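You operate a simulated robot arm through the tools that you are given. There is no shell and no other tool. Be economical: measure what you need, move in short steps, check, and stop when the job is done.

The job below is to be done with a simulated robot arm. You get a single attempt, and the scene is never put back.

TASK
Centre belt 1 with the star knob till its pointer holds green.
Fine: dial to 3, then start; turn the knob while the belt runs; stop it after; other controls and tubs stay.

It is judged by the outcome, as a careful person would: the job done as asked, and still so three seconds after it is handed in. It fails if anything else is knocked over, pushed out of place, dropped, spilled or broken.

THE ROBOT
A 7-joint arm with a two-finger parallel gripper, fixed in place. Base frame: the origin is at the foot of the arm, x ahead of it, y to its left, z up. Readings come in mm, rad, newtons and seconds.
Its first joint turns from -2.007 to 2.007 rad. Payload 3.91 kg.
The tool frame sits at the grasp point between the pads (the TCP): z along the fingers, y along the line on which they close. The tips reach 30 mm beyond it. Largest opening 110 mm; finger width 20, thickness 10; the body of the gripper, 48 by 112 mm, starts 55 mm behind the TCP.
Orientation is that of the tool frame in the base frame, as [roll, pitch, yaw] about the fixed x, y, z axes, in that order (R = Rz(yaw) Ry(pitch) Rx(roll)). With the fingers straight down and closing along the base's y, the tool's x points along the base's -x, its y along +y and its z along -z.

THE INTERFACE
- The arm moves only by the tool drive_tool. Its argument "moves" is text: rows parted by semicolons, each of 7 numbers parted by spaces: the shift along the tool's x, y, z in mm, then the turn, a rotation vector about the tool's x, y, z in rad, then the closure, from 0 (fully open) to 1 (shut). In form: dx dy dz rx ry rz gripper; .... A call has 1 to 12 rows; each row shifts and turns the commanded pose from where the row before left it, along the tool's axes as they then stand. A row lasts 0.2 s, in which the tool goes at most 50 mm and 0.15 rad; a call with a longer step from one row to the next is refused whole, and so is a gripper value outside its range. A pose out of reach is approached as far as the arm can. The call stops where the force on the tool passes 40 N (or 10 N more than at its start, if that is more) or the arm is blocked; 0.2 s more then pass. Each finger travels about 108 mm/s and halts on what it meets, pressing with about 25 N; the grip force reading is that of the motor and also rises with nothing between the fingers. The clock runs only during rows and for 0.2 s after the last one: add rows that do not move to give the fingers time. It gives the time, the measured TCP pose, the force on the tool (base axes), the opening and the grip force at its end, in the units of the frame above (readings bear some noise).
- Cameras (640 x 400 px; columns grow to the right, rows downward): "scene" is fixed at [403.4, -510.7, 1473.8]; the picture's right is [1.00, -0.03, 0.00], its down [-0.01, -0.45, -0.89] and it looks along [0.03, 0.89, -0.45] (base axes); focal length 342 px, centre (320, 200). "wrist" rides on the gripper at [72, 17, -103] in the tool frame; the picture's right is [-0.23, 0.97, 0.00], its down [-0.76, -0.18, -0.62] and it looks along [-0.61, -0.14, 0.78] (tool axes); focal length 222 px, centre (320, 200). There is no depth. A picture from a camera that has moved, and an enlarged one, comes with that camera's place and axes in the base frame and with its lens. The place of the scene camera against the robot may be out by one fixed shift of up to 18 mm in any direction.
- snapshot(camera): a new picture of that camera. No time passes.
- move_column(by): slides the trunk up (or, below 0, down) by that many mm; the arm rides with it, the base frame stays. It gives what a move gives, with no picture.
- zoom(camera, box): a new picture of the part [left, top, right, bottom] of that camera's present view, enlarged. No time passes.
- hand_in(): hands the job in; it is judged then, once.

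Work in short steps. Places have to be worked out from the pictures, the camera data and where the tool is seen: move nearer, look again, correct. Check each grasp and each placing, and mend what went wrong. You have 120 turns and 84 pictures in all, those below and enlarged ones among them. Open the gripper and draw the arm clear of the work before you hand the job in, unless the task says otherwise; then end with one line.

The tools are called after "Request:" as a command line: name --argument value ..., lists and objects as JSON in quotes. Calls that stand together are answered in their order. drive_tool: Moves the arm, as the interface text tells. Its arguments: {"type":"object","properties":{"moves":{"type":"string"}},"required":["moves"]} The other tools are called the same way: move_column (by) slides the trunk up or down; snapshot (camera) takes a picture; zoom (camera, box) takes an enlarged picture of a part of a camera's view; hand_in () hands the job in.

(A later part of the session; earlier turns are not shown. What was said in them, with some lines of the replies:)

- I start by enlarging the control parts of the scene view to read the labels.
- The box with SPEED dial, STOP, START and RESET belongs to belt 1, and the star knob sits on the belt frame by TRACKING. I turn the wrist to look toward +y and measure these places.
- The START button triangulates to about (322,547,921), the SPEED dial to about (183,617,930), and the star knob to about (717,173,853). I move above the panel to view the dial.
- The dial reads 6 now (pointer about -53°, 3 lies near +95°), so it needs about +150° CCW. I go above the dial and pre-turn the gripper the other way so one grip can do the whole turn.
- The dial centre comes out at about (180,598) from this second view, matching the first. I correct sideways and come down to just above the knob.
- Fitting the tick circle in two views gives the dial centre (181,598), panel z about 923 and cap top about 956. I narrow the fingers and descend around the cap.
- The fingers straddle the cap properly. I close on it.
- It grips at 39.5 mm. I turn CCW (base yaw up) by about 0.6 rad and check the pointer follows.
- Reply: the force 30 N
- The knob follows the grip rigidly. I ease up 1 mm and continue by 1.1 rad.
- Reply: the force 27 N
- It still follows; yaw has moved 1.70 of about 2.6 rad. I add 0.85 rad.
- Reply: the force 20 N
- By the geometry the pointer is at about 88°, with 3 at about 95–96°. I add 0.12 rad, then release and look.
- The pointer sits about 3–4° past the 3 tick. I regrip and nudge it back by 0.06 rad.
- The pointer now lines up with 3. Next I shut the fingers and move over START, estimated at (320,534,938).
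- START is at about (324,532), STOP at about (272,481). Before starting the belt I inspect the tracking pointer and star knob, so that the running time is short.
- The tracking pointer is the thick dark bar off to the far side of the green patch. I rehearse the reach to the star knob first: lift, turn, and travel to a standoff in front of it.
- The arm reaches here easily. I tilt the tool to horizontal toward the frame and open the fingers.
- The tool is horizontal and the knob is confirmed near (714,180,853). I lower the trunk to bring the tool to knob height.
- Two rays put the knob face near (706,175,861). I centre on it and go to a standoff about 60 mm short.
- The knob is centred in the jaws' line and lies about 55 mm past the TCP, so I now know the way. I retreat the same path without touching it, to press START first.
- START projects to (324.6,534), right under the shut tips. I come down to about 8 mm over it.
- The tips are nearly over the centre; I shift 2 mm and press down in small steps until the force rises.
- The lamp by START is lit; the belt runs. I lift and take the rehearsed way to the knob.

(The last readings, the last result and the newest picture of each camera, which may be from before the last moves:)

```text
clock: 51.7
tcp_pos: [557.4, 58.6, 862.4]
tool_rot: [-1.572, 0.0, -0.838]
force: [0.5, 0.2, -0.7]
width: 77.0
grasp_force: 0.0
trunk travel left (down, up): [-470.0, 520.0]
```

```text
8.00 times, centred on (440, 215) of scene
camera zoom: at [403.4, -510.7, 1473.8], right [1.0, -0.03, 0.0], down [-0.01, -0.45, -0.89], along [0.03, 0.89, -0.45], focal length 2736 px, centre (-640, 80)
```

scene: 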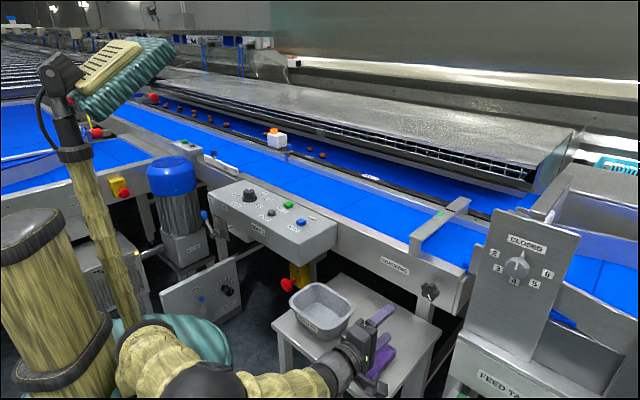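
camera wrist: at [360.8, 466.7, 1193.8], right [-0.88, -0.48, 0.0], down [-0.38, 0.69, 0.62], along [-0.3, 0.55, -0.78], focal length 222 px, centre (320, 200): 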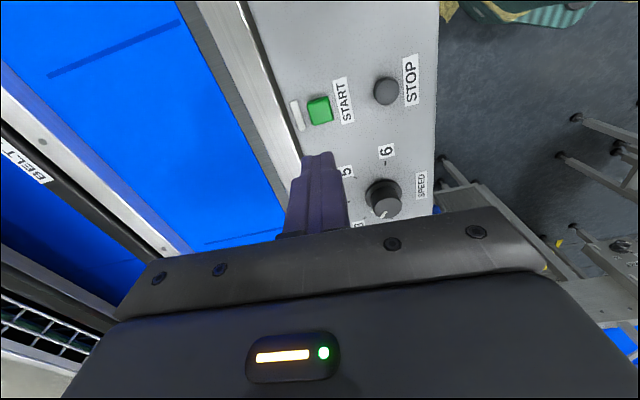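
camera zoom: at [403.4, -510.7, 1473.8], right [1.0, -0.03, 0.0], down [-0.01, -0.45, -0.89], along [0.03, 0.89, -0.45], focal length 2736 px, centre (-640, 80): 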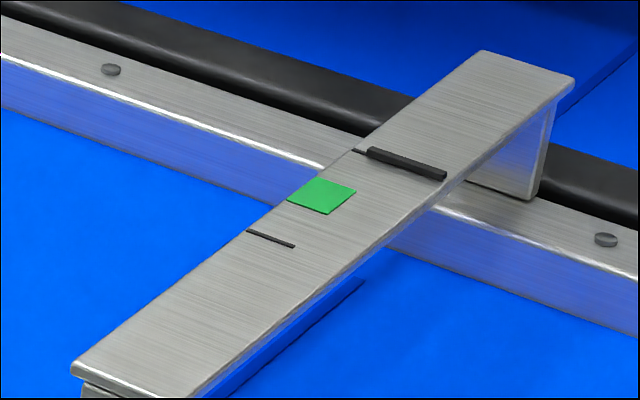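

The pointer is unchanged, so the belt is tracking steadily off-centre. I advance to straddle the knob.

Request:
drive_tool --moves "6 1 40 0 0 0 0.3; 6 1 40 0 0 0 0.3; 1 0 40 0 0 0 0.3; 0 0 20 0 0 0 0.3; 0 0 20 0 0 0 0.3; 0 0 7 0 0 0 0.3; 0 0 0 0 0 0 0.3"

Request:
zoom --camera "wrist" --box '[200, 40, 440, 240]'

Request:
zoom --camera "scene" --box '[380, 240, 476, 320]'

```text
clock: 53.3
tcp_pos: [692.1, 162.2, 860.2]
tool_rot: [-1.572, 0.0, -0.838]
force: [0.5, 0.5, -0.1]
width: 76.9
grasp_force: 0.1
trunk travel left (down, up): [-470.0, 520.0]
```

```text
2.00 times, centred on (320, 140) of wrist
camera zoom: at [663.8, 39.7, 844.7], right [-0.15, 0.17, -0.97], down [-0.97, 0.15, 0.18], along [0.18, 0.97, 0.14], focal length 444 px, centre (320, 320)
```

zoom: 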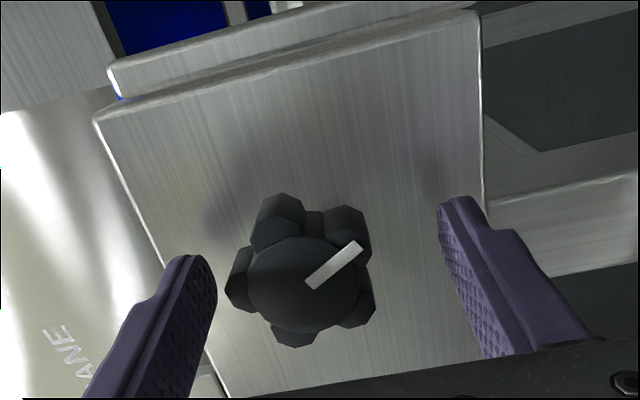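

```text
5.00 times, centred on (428, 280) of scene
camera zoom: at [403.4, -510.7, 1473.8], right [1.0, -0.03, 0.0], down [-0.01, -0.45, -0.89], along [0.03, 0.89, -0.45], focal length 1710 px, centre (-220, -200)
```

zoom: 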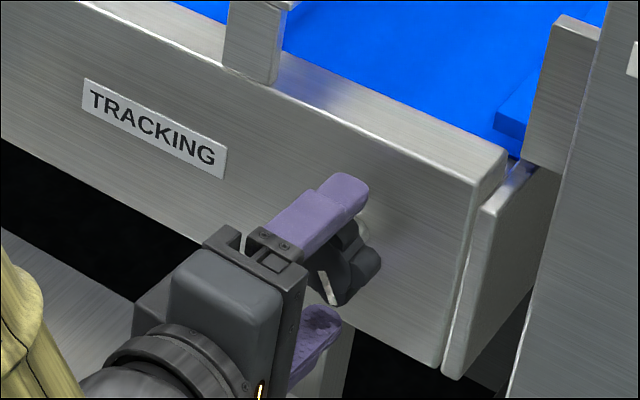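

The knob is about 4 mm above the jaw centre. I correct and close on it.

Request:
drive_tool --moves "0 -4 0 0 0 0 0.3; 0 0 0 0 0 0 0.5; 0 0 0 0 0 0 0.8; 0 0 0 0 0 0 0.8; 0 0 0 0 0 0 0.8"

Request:
zoom --camera "wrist" --box '[200, 40, 440, 240]'

```text
clock: 54.5
tcp_pos: [693.4, 160.5, 864.0]
tool_rot: [-1.574, -0.002, -0.838]
force: [1.6, -0.5, 0.7]
width: 47.3
grasp_force: 45.3
trunk travel left (down, up): [-470.0, 520.0]
```

```text
2.00 times, centred on (320, 140) of wrist
camera zoom: at [663.4, 38.6, 849.8], right [-0.15, 0.17, -0.97], down [-0.97, 0.15, 0.18], along [0.18, 0.97, 0.14], focal length 444 px, centre (320, 320)
```

zoom: 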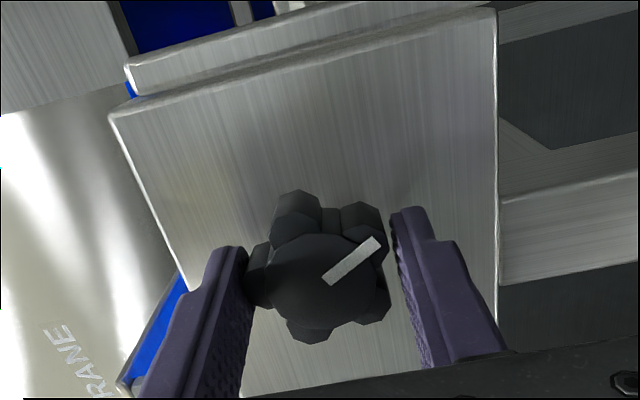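

It is held at 47 mm. I try a 0.3 rad turn and watch the pointer.

Request:
drive_tool --moves "0 0 0 0 0 0.1 0.8; 0 0 0 0 0 0.1 0.8; 0 0 0 0 0 0.1 0.8; 0 0 0 0 0 0 0.8"

Request:
zoom --camera "wrist" --box '[200, 40, 440, 240]'

Request:
zoom --camera "scene" --box '[400, 190, 480, 240]'

```text
clock: 55.5
tcp_pos: [691.7, 160.5, 865.1]
tool_rot: [-1.573, 0.303, -0.839]
force: [4.8, -1.2, 0.1]
width: 47.6
grasp_force: 45.1
trunk travel left (down, up): [-470.0, 520.0]
```

```text
2.00 times, centred on (320, 140) of wrist
camera zoom: at [657.4, 44.7, 828.8], right [-0.34, 0.38, -0.86], down [-0.91, 0.09, 0.4], along [0.22, 0.92, 0.31], focal length 444 px, centre (320, 320)
```

zoom: 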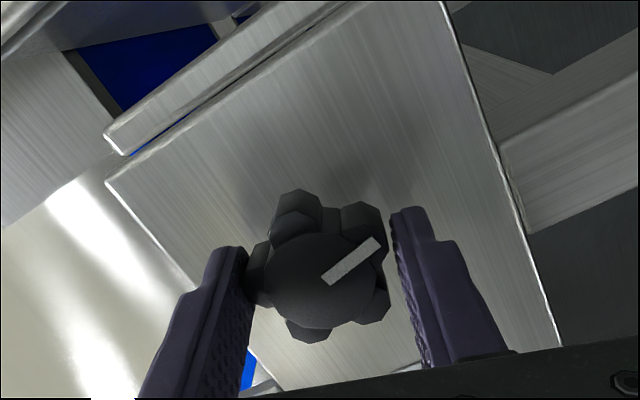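

```text
8.00 times, centred on (440, 215) of scene
camera zoom: at [403.4, -510.7, 1473.8], right [1.0, -0.03, 0.0], down [-0.01, -0.45, -0.89], along [0.03, 0.89, -0.45], focal length 2736 px, centre (-640, 80)
```

zoom: 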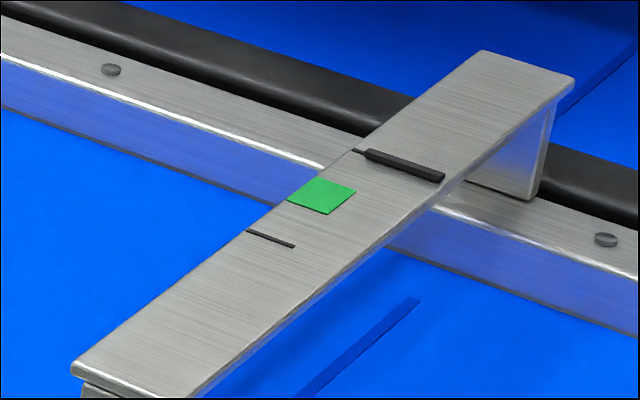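

The knob turned with the tool and the pointer seems to have shifted very slightly. I wait 1.4 s to see its response.

Request:
drive_tool --moves "0 0 0 0 0 0 0.8; 0 0 0 0 0 0 0.8; 0 0 0 0 0 0 0.8; 0 0 0 0 0 0 0.8; 0 0 0 0 0 0 0.8; 0 0 0 0 0 0 0.8"

Request:
zoom --camera "scene" --box '[420, 195, 468, 225]'

```text
clock: 56.9
tcp_pos: [691.4, 160.4, 865.7]
tool_rot: [-1.573, 0.3, -0.839]
force: [4.7, -4.4, -2.4]
width: 47.2
grasp_force: 44.5
trunk travel left (down, up): [-470.0, 520.0]
```

```text
13.33 times, centred on (444, 210) of scene
camera zoom: at [403.4, -510.7, 1473.8], right [1.0, -0.03, 0.0], down [-0.01, -0.45, -0.89], along [0.03, 0.89, -0.45], focal length 4560 px, centre (-1333, 67)
```

zoom: 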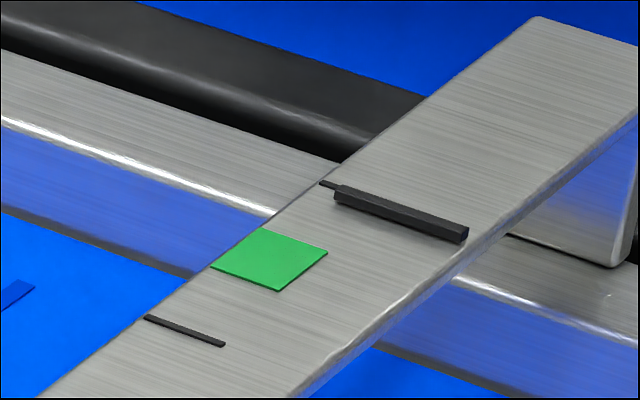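

The pointer creeps toward the green. I wait a bit more to learn whether it settles or keeps drifting.

Request:
drive_tool --moves "0 0 0 0 0 0 0.8; 0 0 0 0 0 0 0.8; 0 0 0 0 0 0 0.8; 0 0 0 0 0 0 0.8; 0 0 0 0 0 0 0.8; 0 0 0 0 0 0 0.8; 0 0 0 0 0 0 0.8; 0 0 0 0 0 0 0.8; 0 0 0 0 0 0 0.8; 0 0 0 0 0 0 0.8"

Request:
zoom --camera "scene" --box '[420, 195, 468, 225]'

```text
clock: 59.1
tcp_pos: [691.3, 160.8, 864.4]
tool_rot: [-1.572, 0.301, -0.839]
force: [3.3, -4.0, -3.9]
width: 47.2
grasp_force: 45.4
trunk travel left (down, up): [-470.0, 520.0]
```

```text
13.33 times, centred on (444, 210) of scene
camera zoom: at [403.4, -510.7, 1473.8], right [1.0, -0.03, 0.0], down [-0.01, -0.45, -0.89], along [0.03, 0.89, -0.45], focal length 4560 px, centre (-1333, 67)
```

zoom: 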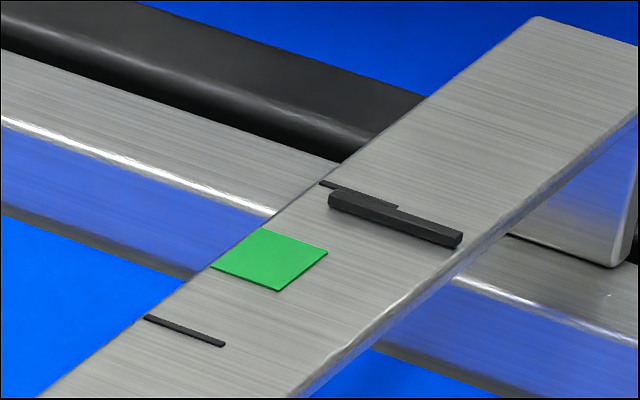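

It is slowing toward a new settled place, about a third of the way. I turn another 0.3 rad and wait.

Request:
drive_tool --moves "0 0 0 0 0 0.1 0.8; 0 0 0 0 0 0.1 0.8; 0 0 0 0 0 0.1 0.8; 0 0 0 0 0 0 0.8; 0 0 0 0 0 0 0.8; 0 0 0 0 0 0 0.8; 0 0 0 0 0 0 0.8; 0 0 0 0 0 0 0.8; 0 0 0 0 0 0 0.8; 0 0 0 0 0 0 0.8; 0 0 0 0 0 0 0.8; 0 0 0 0 0 0 0.8"

Request:
drive_tool --moves "0 0 0 0 0 0 0.8; 0 0 0 0 0 0 0.8; 0 0 0 0 0 0 0.8; 0 0 0 0 0 0 0.8; 0 0 0 0 0 0 0.8; 0 0 0 0 0 0 0.8; 0 0 0 0 0 0 0.8; 0 0 0 0 0 0 0.8; 0 0 0 0 0 0 0.8; 0 0 0 0 0 0 0.8; 0 0 0 0 0 0 0.8; 0 0 0 0 0 0 0.8"

Request:
zoom --camera "scene" --box '[420, 195, 468, 225]'

```text
clock: 61.7
tcp_pos: [690.7, 160.6, 864.9]
tool_rot: [-1.573, 0.601, -0.839]
force: [14.5, 6.4, 7.9]
width: 47.6
grasp_force: 45.2
trunk travel left (down, up): [-470.0, 520.0]
```

```text
clock: 64.3
tcp_pos: [691.6, 162.2, 863.9]
tool_rot: [-1.573, 0.6, -0.837]
force: [17.0, 9.3, 17.9]
width: 47.7
grasp_force: 45.7
trunk travel left (down, up): [-470.0, 520.0]
```

```text
13.33 times, centred on (444, 210) of scene
camera zoom: at [403.4, -510.7, 1473.8], right [1.0, -0.03, 0.0], down [-0.01, -0.45, -0.89], along [0.03, 0.89, -0.45], focal length 4560 px, centre (-1333, 67)
```

zoom: 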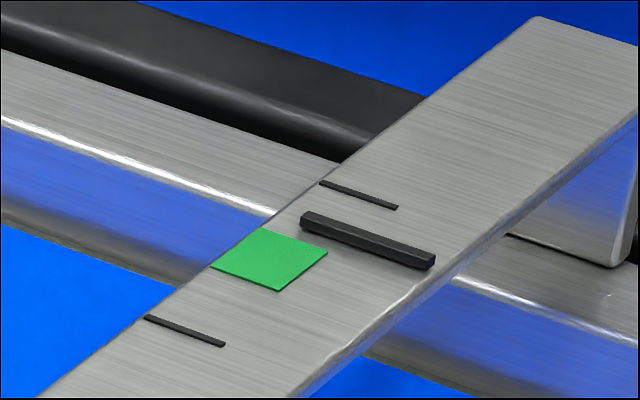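

The bar is at about half way for 0.6 rad. I turn a further 0.4 rad and wait for it to settle.

Request:
drive_tool --moves "0 0 0 0 0 0.1 0.8; 0 0 0 0 0 0.1 0.8; 0 0 0 0 0 0.1 0.8; 0 0 0 0 0 0.1 0.8; 0 0 0 0 0 0 0.8; 0 0 0 0 0 0 0.8; 0 0 0 0 0 0 0.8; 0 0 0 0 0 0 0.8; 0 0 0 0 0 0 0.8; 0 0 0 0 0 0 0.8; 0 0 0 0 0 0 0.8; 0 0 0 0 0 0 0.8"

Request:
drive_tool --moves "0 0 0 0 0 0 0.8; 0 0 0 0 0 0 0.8; 0 0 0 0 0 0 0.8; 0 0 0 0 0 0 0.8; 0 0 0 0 0 0 0.8; 0 0 0 0 0 0 0.8; 0 0 0 0 0 0 0.8; 0 0 0 0 0 0 0.8; 0 0 0 0 0 0 0.8; 0 0 0 0 0 0 0.8; 0 0 0 0 0 0 0.8; 0 0 0 0 0 0 0.8"

Request:
zoom --camera "scene" --box '[420, 195, 468, 225]'

Request:
zoom --camera "wrist" --box '[200, 40, 440, 240]'

```text
clock: 66.9
tcp_pos: [691.8, 160.4, 864.1]
tool_rot: [-1.575, 1.0, -0.842]
force: [9.5, 0.1, 8.2]
width: 47.5
grasp_force: 45.2
trunk travel left (down, up): [-470.0, 520.0]
```

```text
clock: 69.5
tcp_pos: [690.8, 160.6, 864.7]
tool_rot: [-1.574, 0.999, -0.842]
force: [2.9, -1.3, 2.3]
width: 48.0
grasp_force: 45.0
trunk travel left (down, up): [-470.0, 520.0]
```

```text
13.33 times, centred on (444, 210) of scene
camera zoom: at [403.4, -510.7, 1473.8], right [1.0, -0.03, 0.0], down [-0.01, -0.45, -0.89], along [0.03, 0.89, -0.45], focal length 4560 px, centre (-1333, 67)
```

zoom: 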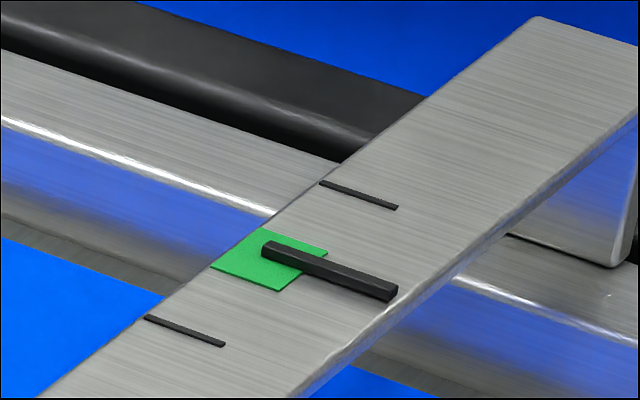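

```text
2.00 times, centred on (320, 140) of wrist
camera zoom: at [630.6, 73.6, 795.8], right [-0.63, 0.7, -0.33], down [-0.64, -0.22, 0.74], along [0.44, 0.68, 0.59], focal length 444 px, centre (320, 320)
```

zoom: 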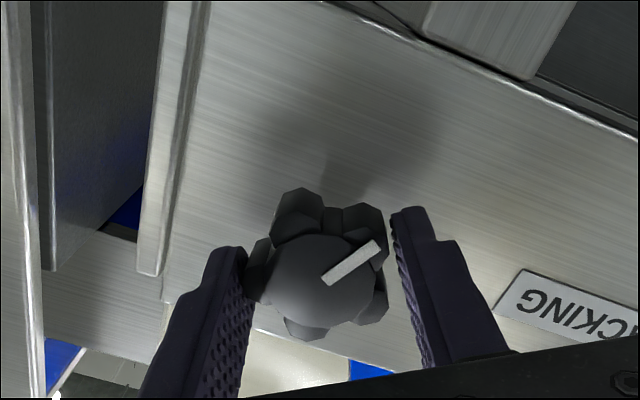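

The bar is now over the green, nearly centred. I wait to see where it comes to rest.

Request:
drive_tool --moves "0 0 0 0 0 0 0.8; 0 0 0 0 0 0 0.8; 0 0 0 0 0 0 0.8; 0 0 0 0 0 0 0.8; 0 0 0 0 0 0 0.8; 0 0 0 0 0 0 0.8; 0 0 0 0 0 0 0.8; 0 0 0 0 0 0 0.8; 0 0 0 0 0 0 0.8; 0 0 0 0 0 0 0.8; 0 0 0 0 0 0 0.8; 0 0 0 0 0 0 0.8"

Request:
zoom --camera "scene" --box '[420, 195, 468, 225]'

```text
clock: 72.1
tcp_pos: [690.6, 160.1, 863.4]
tool_rot: [-1.574, 1.0, -0.842]
force: [1.8, -4.4, -0.5]
width: 47.9
grasp_force: 45.3
trunk travel left (down, up): [-470.0, 520.0]
```

```text
13.33 times, centred on (444, 210) of scene
camera zoom: at [403.4, -510.7, 1473.8], right [1.0, -0.03, 0.0], down [-0.01, -0.45, -0.89], along [0.03, 0.89, -0.45], focal length 4560 px, centre (-1333, 67)
```

zoom: 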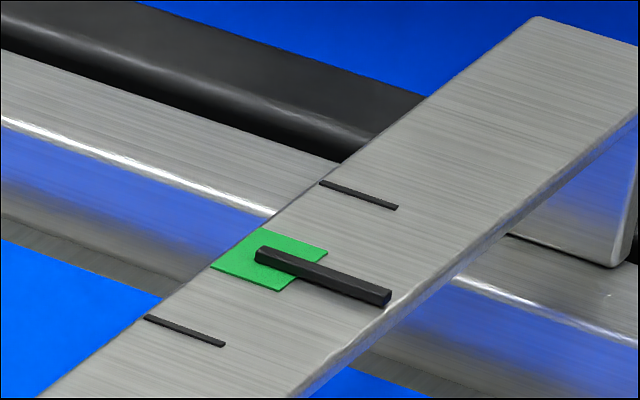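

It is essentially centred on green and settling. I wait another 2.6 s to confirm it holds, before letting go.

Request:
drive_tool --moves "0 0 0 0 0 0 0.8; 0 0 0 0 0 0 0.8; 0 0 0 0 0 0 0.8; 0 0 0 0 0 0 0.8; 0 0 0 0 0 0 0.8; 0 0 0 0 0 0 0.8; 0 0 0 0 0 0 0.8; 0 0 0 0 0 0 0.8; 0 0 0 0 0 0 0.8; 0 0 0 0 0 0 0.8; 0 0 0 0 0 0 0.8; 0 0 0 0 0 0 0.8"

Request:
zoom --camera "scene" --box '[420, 195, 468, 225]'

```text
clock: 74.7
tcp_pos: [691.4, 161.5, 864.3]
tool_rot: [-1.576, 0.999, -0.843]
force: [-0.4, -4.4, -2.3]
width: 47.8
grasp_force: 44.5
trunk travel left (down, up): [-470.0, 520.0]
```

```text
13.33 times, centred on (444, 210) of scene
camera zoom: at [403.4, -510.7, 1473.8], right [1.0, -0.03, 0.0], down [-0.01, -0.45, -0.89], along [0.03, 0.89, -0.45], focal length 4560 px, centre (-1333, 67)
```

zoom: 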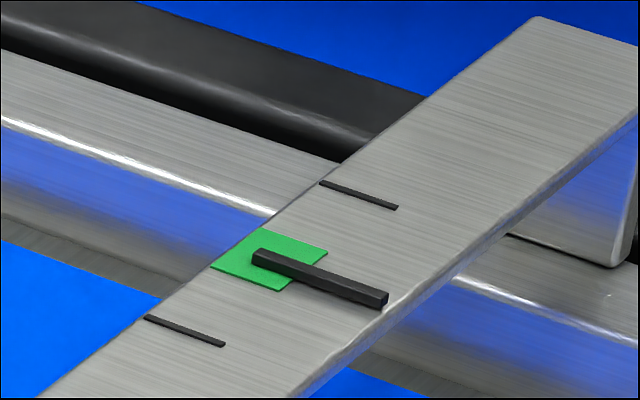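

The pointer has settled mid-green. I open, back straight off, then undo the tool's roll before retreating over the table.

Request:
drive_tool --moves "0 0 0 0 0 0 0.3; 0 0 0 0 0 0 0.3; 0 0 -20 0 0 0 0.3; 0 0 -20 0 0 0 0.3; 0 0 -22 0 0 0 0.3; 0 0 0 0 0 -0.143 0.3; 0 0 0 0 0 -0.143 0.3; 0 0 0 0 0 -0.143 0.3; 0 0 0 0 0 -0.143 0.3; 0 0 0 0 0 -0.143 0.3; 0 0 0 0 0 -0.143 0.3; 0 0 0 0 0 -0.142 0.3"

Request:
zoom --camera "wrist" --box '[200, 40, 440, 240]'

Request:
zoom --camera "scene" --box '[420, 195, 468, 225]'

```text
clock: 77.3
tcp_pos: [643.7, 120.5, 865.1]
tool_rot: [-1.574, -0.001, -0.838]
force: [-1.2, 0.4, -0.1]
width: 77.0
grasp_force: 0.1
trunk travel left (down, up): [-470.0, 520.0]
```

```text
2.00 times, centred on (320, 140) of wrist
camera zoom: at [616.2, -2.4, 849.6], right [-0.15, 0.17, -0.97], down [-0.97, 0.15, 0.18], along [0.18, 0.97, 0.14], focal length 444 px, centre (320, 320)
```

zoom: 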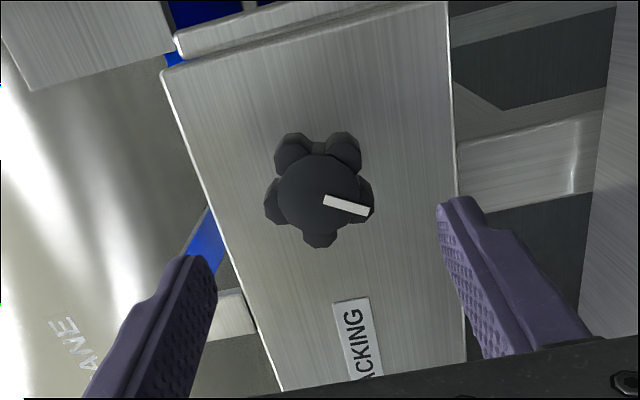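

```text
13.33 times, centred on (444, 210) of scene
camera zoom: at [403.4, -510.7, 1473.8], right [1.0, -0.03, 0.0], down [-0.01, -0.45, -0.89], along [0.03, 0.89, -0.45], focal length 4560 px, centre (-1333, 67)
```

zoom: 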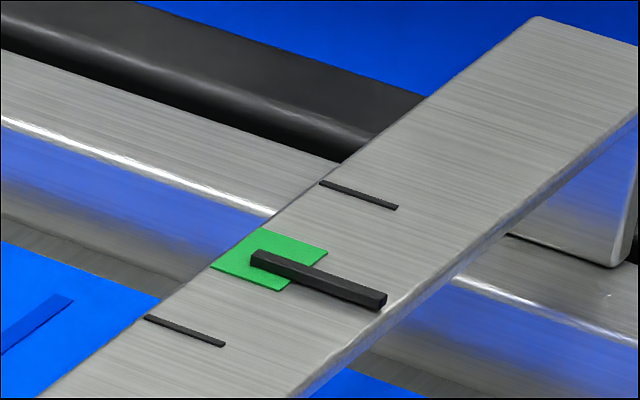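

The pointer holds green with the knob released. I go back along the same path to STOP at about (272,482).

Request:
drive_tool --moves "0 0 -35 0 0 0 0.3; -6 -1 -35 0 0 0 0.3; -6 -1 -35 0 0 0 0.3"

Request:
move_column --by 225

Request:
drive_tool --moves "0 0 0 -0.143 0 0 1; 0 0 0 -0.143 0 0 1; 0 0 0 -0.143 0 0 1; 0 0 0 -0.143 0 0 1; 0 0 0 -0.143 0 0 1; 0 0 0 -0.143 0 0 1; 0 0 0 -0.143 0 0 1; 0 0 0 -0.143 0 0 1; 0 0 0 -0.143 0 0 1; 0 0 0 -0.143 0 0 1; 0 0 0 -0.14 0 0 1"

Request:
drive_tool --moves "-42.1 -5.8 0 0 0 0 1; -42.1 -5.8 0 0 0 0 1; -42.1 -5.8 0 0 0 0 1; -42.1 -5.8 0 0 0 0 1; -42.1 -5.8 0 0 0 0 1; -42.1 -5.8 0 0 0 0 1; -42.1 -5.8 0 0 0 0 1; -42.1 -5.8 0 0 0 0 1; -42.1 -5.8 0 0 0 0 1; -42.1 -5.8 0 0 0 0 1; -42.1 -5.8 0 0 0 0 1; -42.1 -5.8 0 0 0 0 1"

Request:
snapshot --camera "wrist"

```text
clock: 78.1
tcp_pos: [555.8, 58.8, 866.3]
tool_rot: [-1.572, 0.0, -0.839]
force: [-0.1, 0.4, 0.4]
width: 76.9
grasp_force: 0.0
trunk travel left (down, up): [-470.0, 520.0]
```

```text
clock: 80.5
tcp_pos: [555.5, 59.3, 1091.7]
tool_rot: [-1.572, 0.0, -0.837]
force: [-0.3, 0.5, -0.1]
width: 77.0
grasp_force: 0.0
trunk travel left (down, up): [-695.0, 295.0]
```

```text
clock: 82.9
tcp_pos: [555.6, 60.0, 1090.4]
tool_rot: [3.138, 0.0, -0.839]
force: [-0.5, -0.1, -0.5]
width: 0.2
grasp_force: 25.0
trunk travel left (down, up): [-695.0, 295.0]
```

```text
clock: 85.5
tcp_pos: [268.9, 481.2, 1091.4]
tool_rot: [3.141, -0.001, -0.837]
force: [-0.4, -0.2, -0.3]
width: 0.0
grasp_force: 25.4
trunk travel left (down, up): [-695.0, 295.0]
```

```text
28 pictures are left
camera wrist: at [304.6, 416.9, 1197.3], right [-0.88, -0.48, 0.0], down [-0.38, 0.68, 0.62], along [-0.3, 0.55, -0.78], focal length 222 px, centre (320, 200)
```

wrist: 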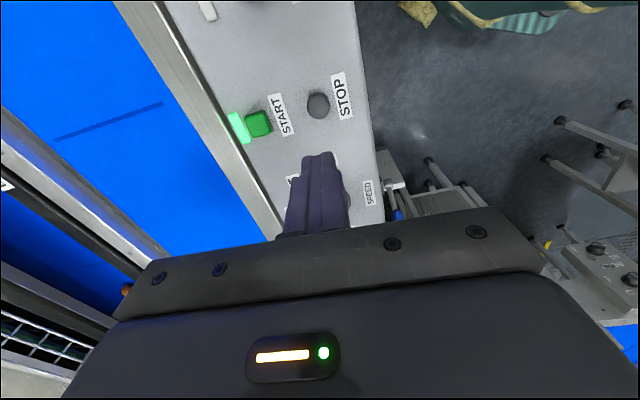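

STOP projects to (272.6,482). I correct sideways and come down to just above it.

Request:
drive_tool --moves "2.5 -3.4 30 0 0 0 1; 0 0 30 0 0 0 1; 0 0 30 0 0 0 1; 0 0 20 0 0 0 1; 0 0 0 0 0 0 1"

Request:
zoom --camera "scene" --box '[250, 170, 330, 230]'

Request:
zoom --camera "wrist" --box '[240, 80, 400, 220]'

```text
clock: 86.7
tcp_pos: [276.4, 481.2, 981.9]
tool_rot: [3.141, 0.0, -0.838]
force: [-0.6, -0.8, 0.5]
width: 0.2
grasp_force: 25.5
trunk travel left (down, up): [-695.0, 295.0]
```

```text
6.67 times, centred on (290, 200) of scene
camera zoom: at [403.4, -510.7, 1473.8], right [1.0, -0.03, 0.0], down [-0.01, -0.45, -0.89], along [0.03, 0.89, -0.45], focal length 2280 px, centre (520, 200)
```

zoom: 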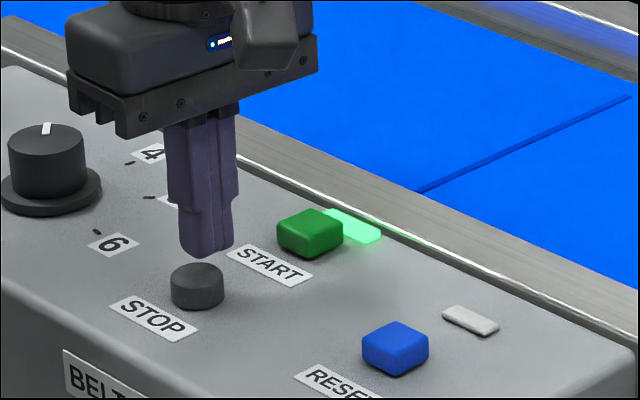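

```text
2.86 times, centred on (320, 150) of wrist
camera zoom: at [312.7, 416.8, 1086.5], right [-0.88, -0.48, 0.0], down [-0.38, 0.68, 0.62], along [-0.3, 0.55, -0.78], focal length 635 px, centre (320, 343)
```

zoom: 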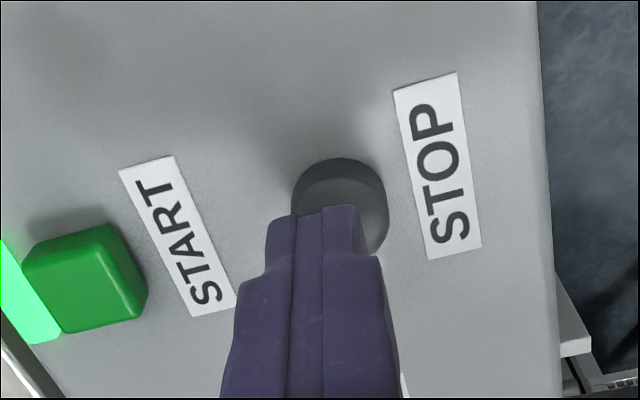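

The button lies about 4–5 mm toward tool +y. I shift and press in small steps.

Request:
drive_tool --moves "0 4.5 4 0 0 0 1; 0 0 4 0 0 0 1; 0 0 3 0 0 0 1; 0 0 2 0 0 0 1; 0 0 2 0 0 0 1; 0 0 2 0 0 0 1"

Request:
zoom --camera "scene" --box '[250, 170, 330, 230]'

```text
clock: 88.1
tcp_pos: [271.4, 477.3, 965.8]
tool_rot: [-3.14, 0.001, -0.838]
force: [0.5, -0.9, 3.4]
width: 0.0
grasp_force: 25.1
trunk travel left (down, up): [-695.0, 295.0]
```

```text
6.67 times, centred on (290, 200) of scene
camera zoom: at [403.4, -510.7, 1473.8], right [1.0, -0.03, 0.0], down [-0.01, -0.45, -0.89], along [0.03, 0.89, -0.45], focal length 2280 px, centre (520, 200)
```

zoom: 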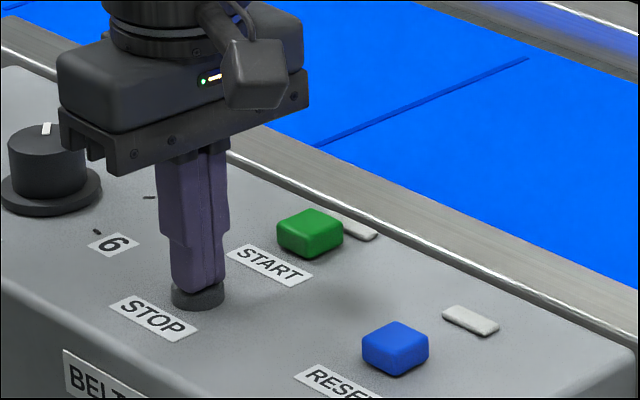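

The lamp is out, so belt 1 has stopped. I lift well clear, open the gripper, and check everything.

Request:
drive_tool --moves "0 0 -30 0 0 0 1; 0 0 -45 0 0 0 1; 0 0 -45 0 0 0 0.5; 0 0 -45 0 0 0 0; 30 20 -30 0 0 0 0; 30 20 0 0 0 0 0; 0 0 0 0 0 0 0"

Request:
snapshot --camera "scene"

Request:
zoom --camera "scene" --box '[420, 195, 468, 225]'

Request:
zoom --camera "scene" --box '[200, 160, 360, 260]'

```text
clock: 89.7
tcp_pos: [283.7, 408.6, 1160.4]
tool_rot: [3.14, 0.001, -0.838]
force: [0.4, -0.3, -0.2]
width: 110.1
grasp_force: 0.0
trunk travel left (down, up): [-695.0, 295.0]
```

```text
24 pictures are left
```

scene: 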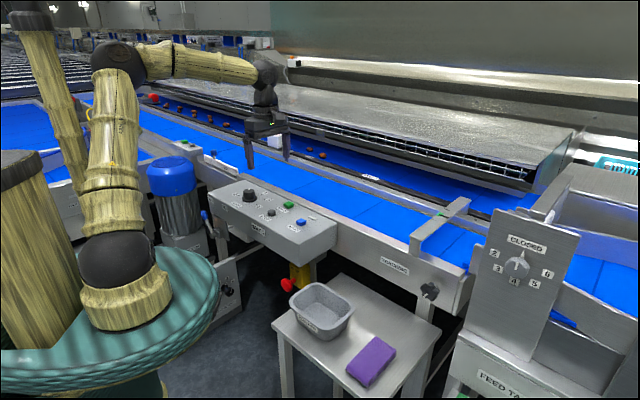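

```text
13.33 times, centred on (444, 210) of scene
camera zoom: at [403.4, -510.7, 1473.8], right [1.0, -0.03, 0.0], down [-0.01, -0.45, -0.89], along [0.03, 0.89, -0.45], focal length 4560 px, centre (-1333, 67)
```

zoom: 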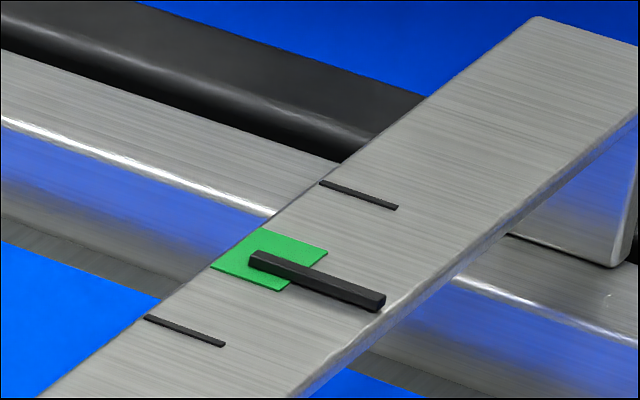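

```text
4.00 times, centred on (280, 210) of scene
camera zoom: at [403.4, -510.7, 1473.8], right [1.0, -0.03, 0.0], down [-0.01, -0.45, -0.89], along [0.03, 0.89, -0.45], focal length 1368 px, centre (480, 160)
```

zoom: 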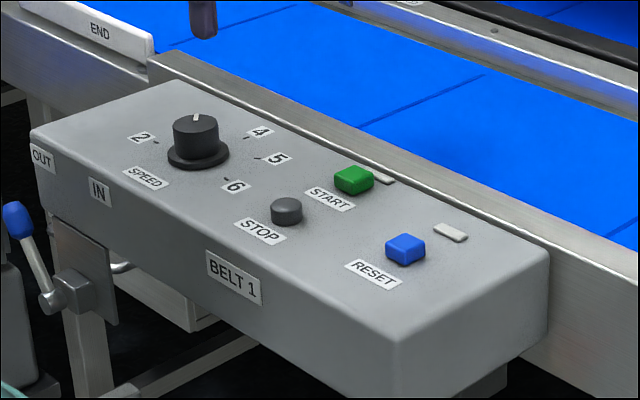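

The pointer stays on green, the belt is stopped, the dial is at 3, and I see nothing else moved. I hand the job in.

Request:
hand_in

```text
The job is handed in.
```

I set the speed dial to 3, started belt 1, turned the star knob until the pointer held on green, and then stopped the belt; the gripper is open and clear, and the pointer was still on green in the last picture before hand-in.
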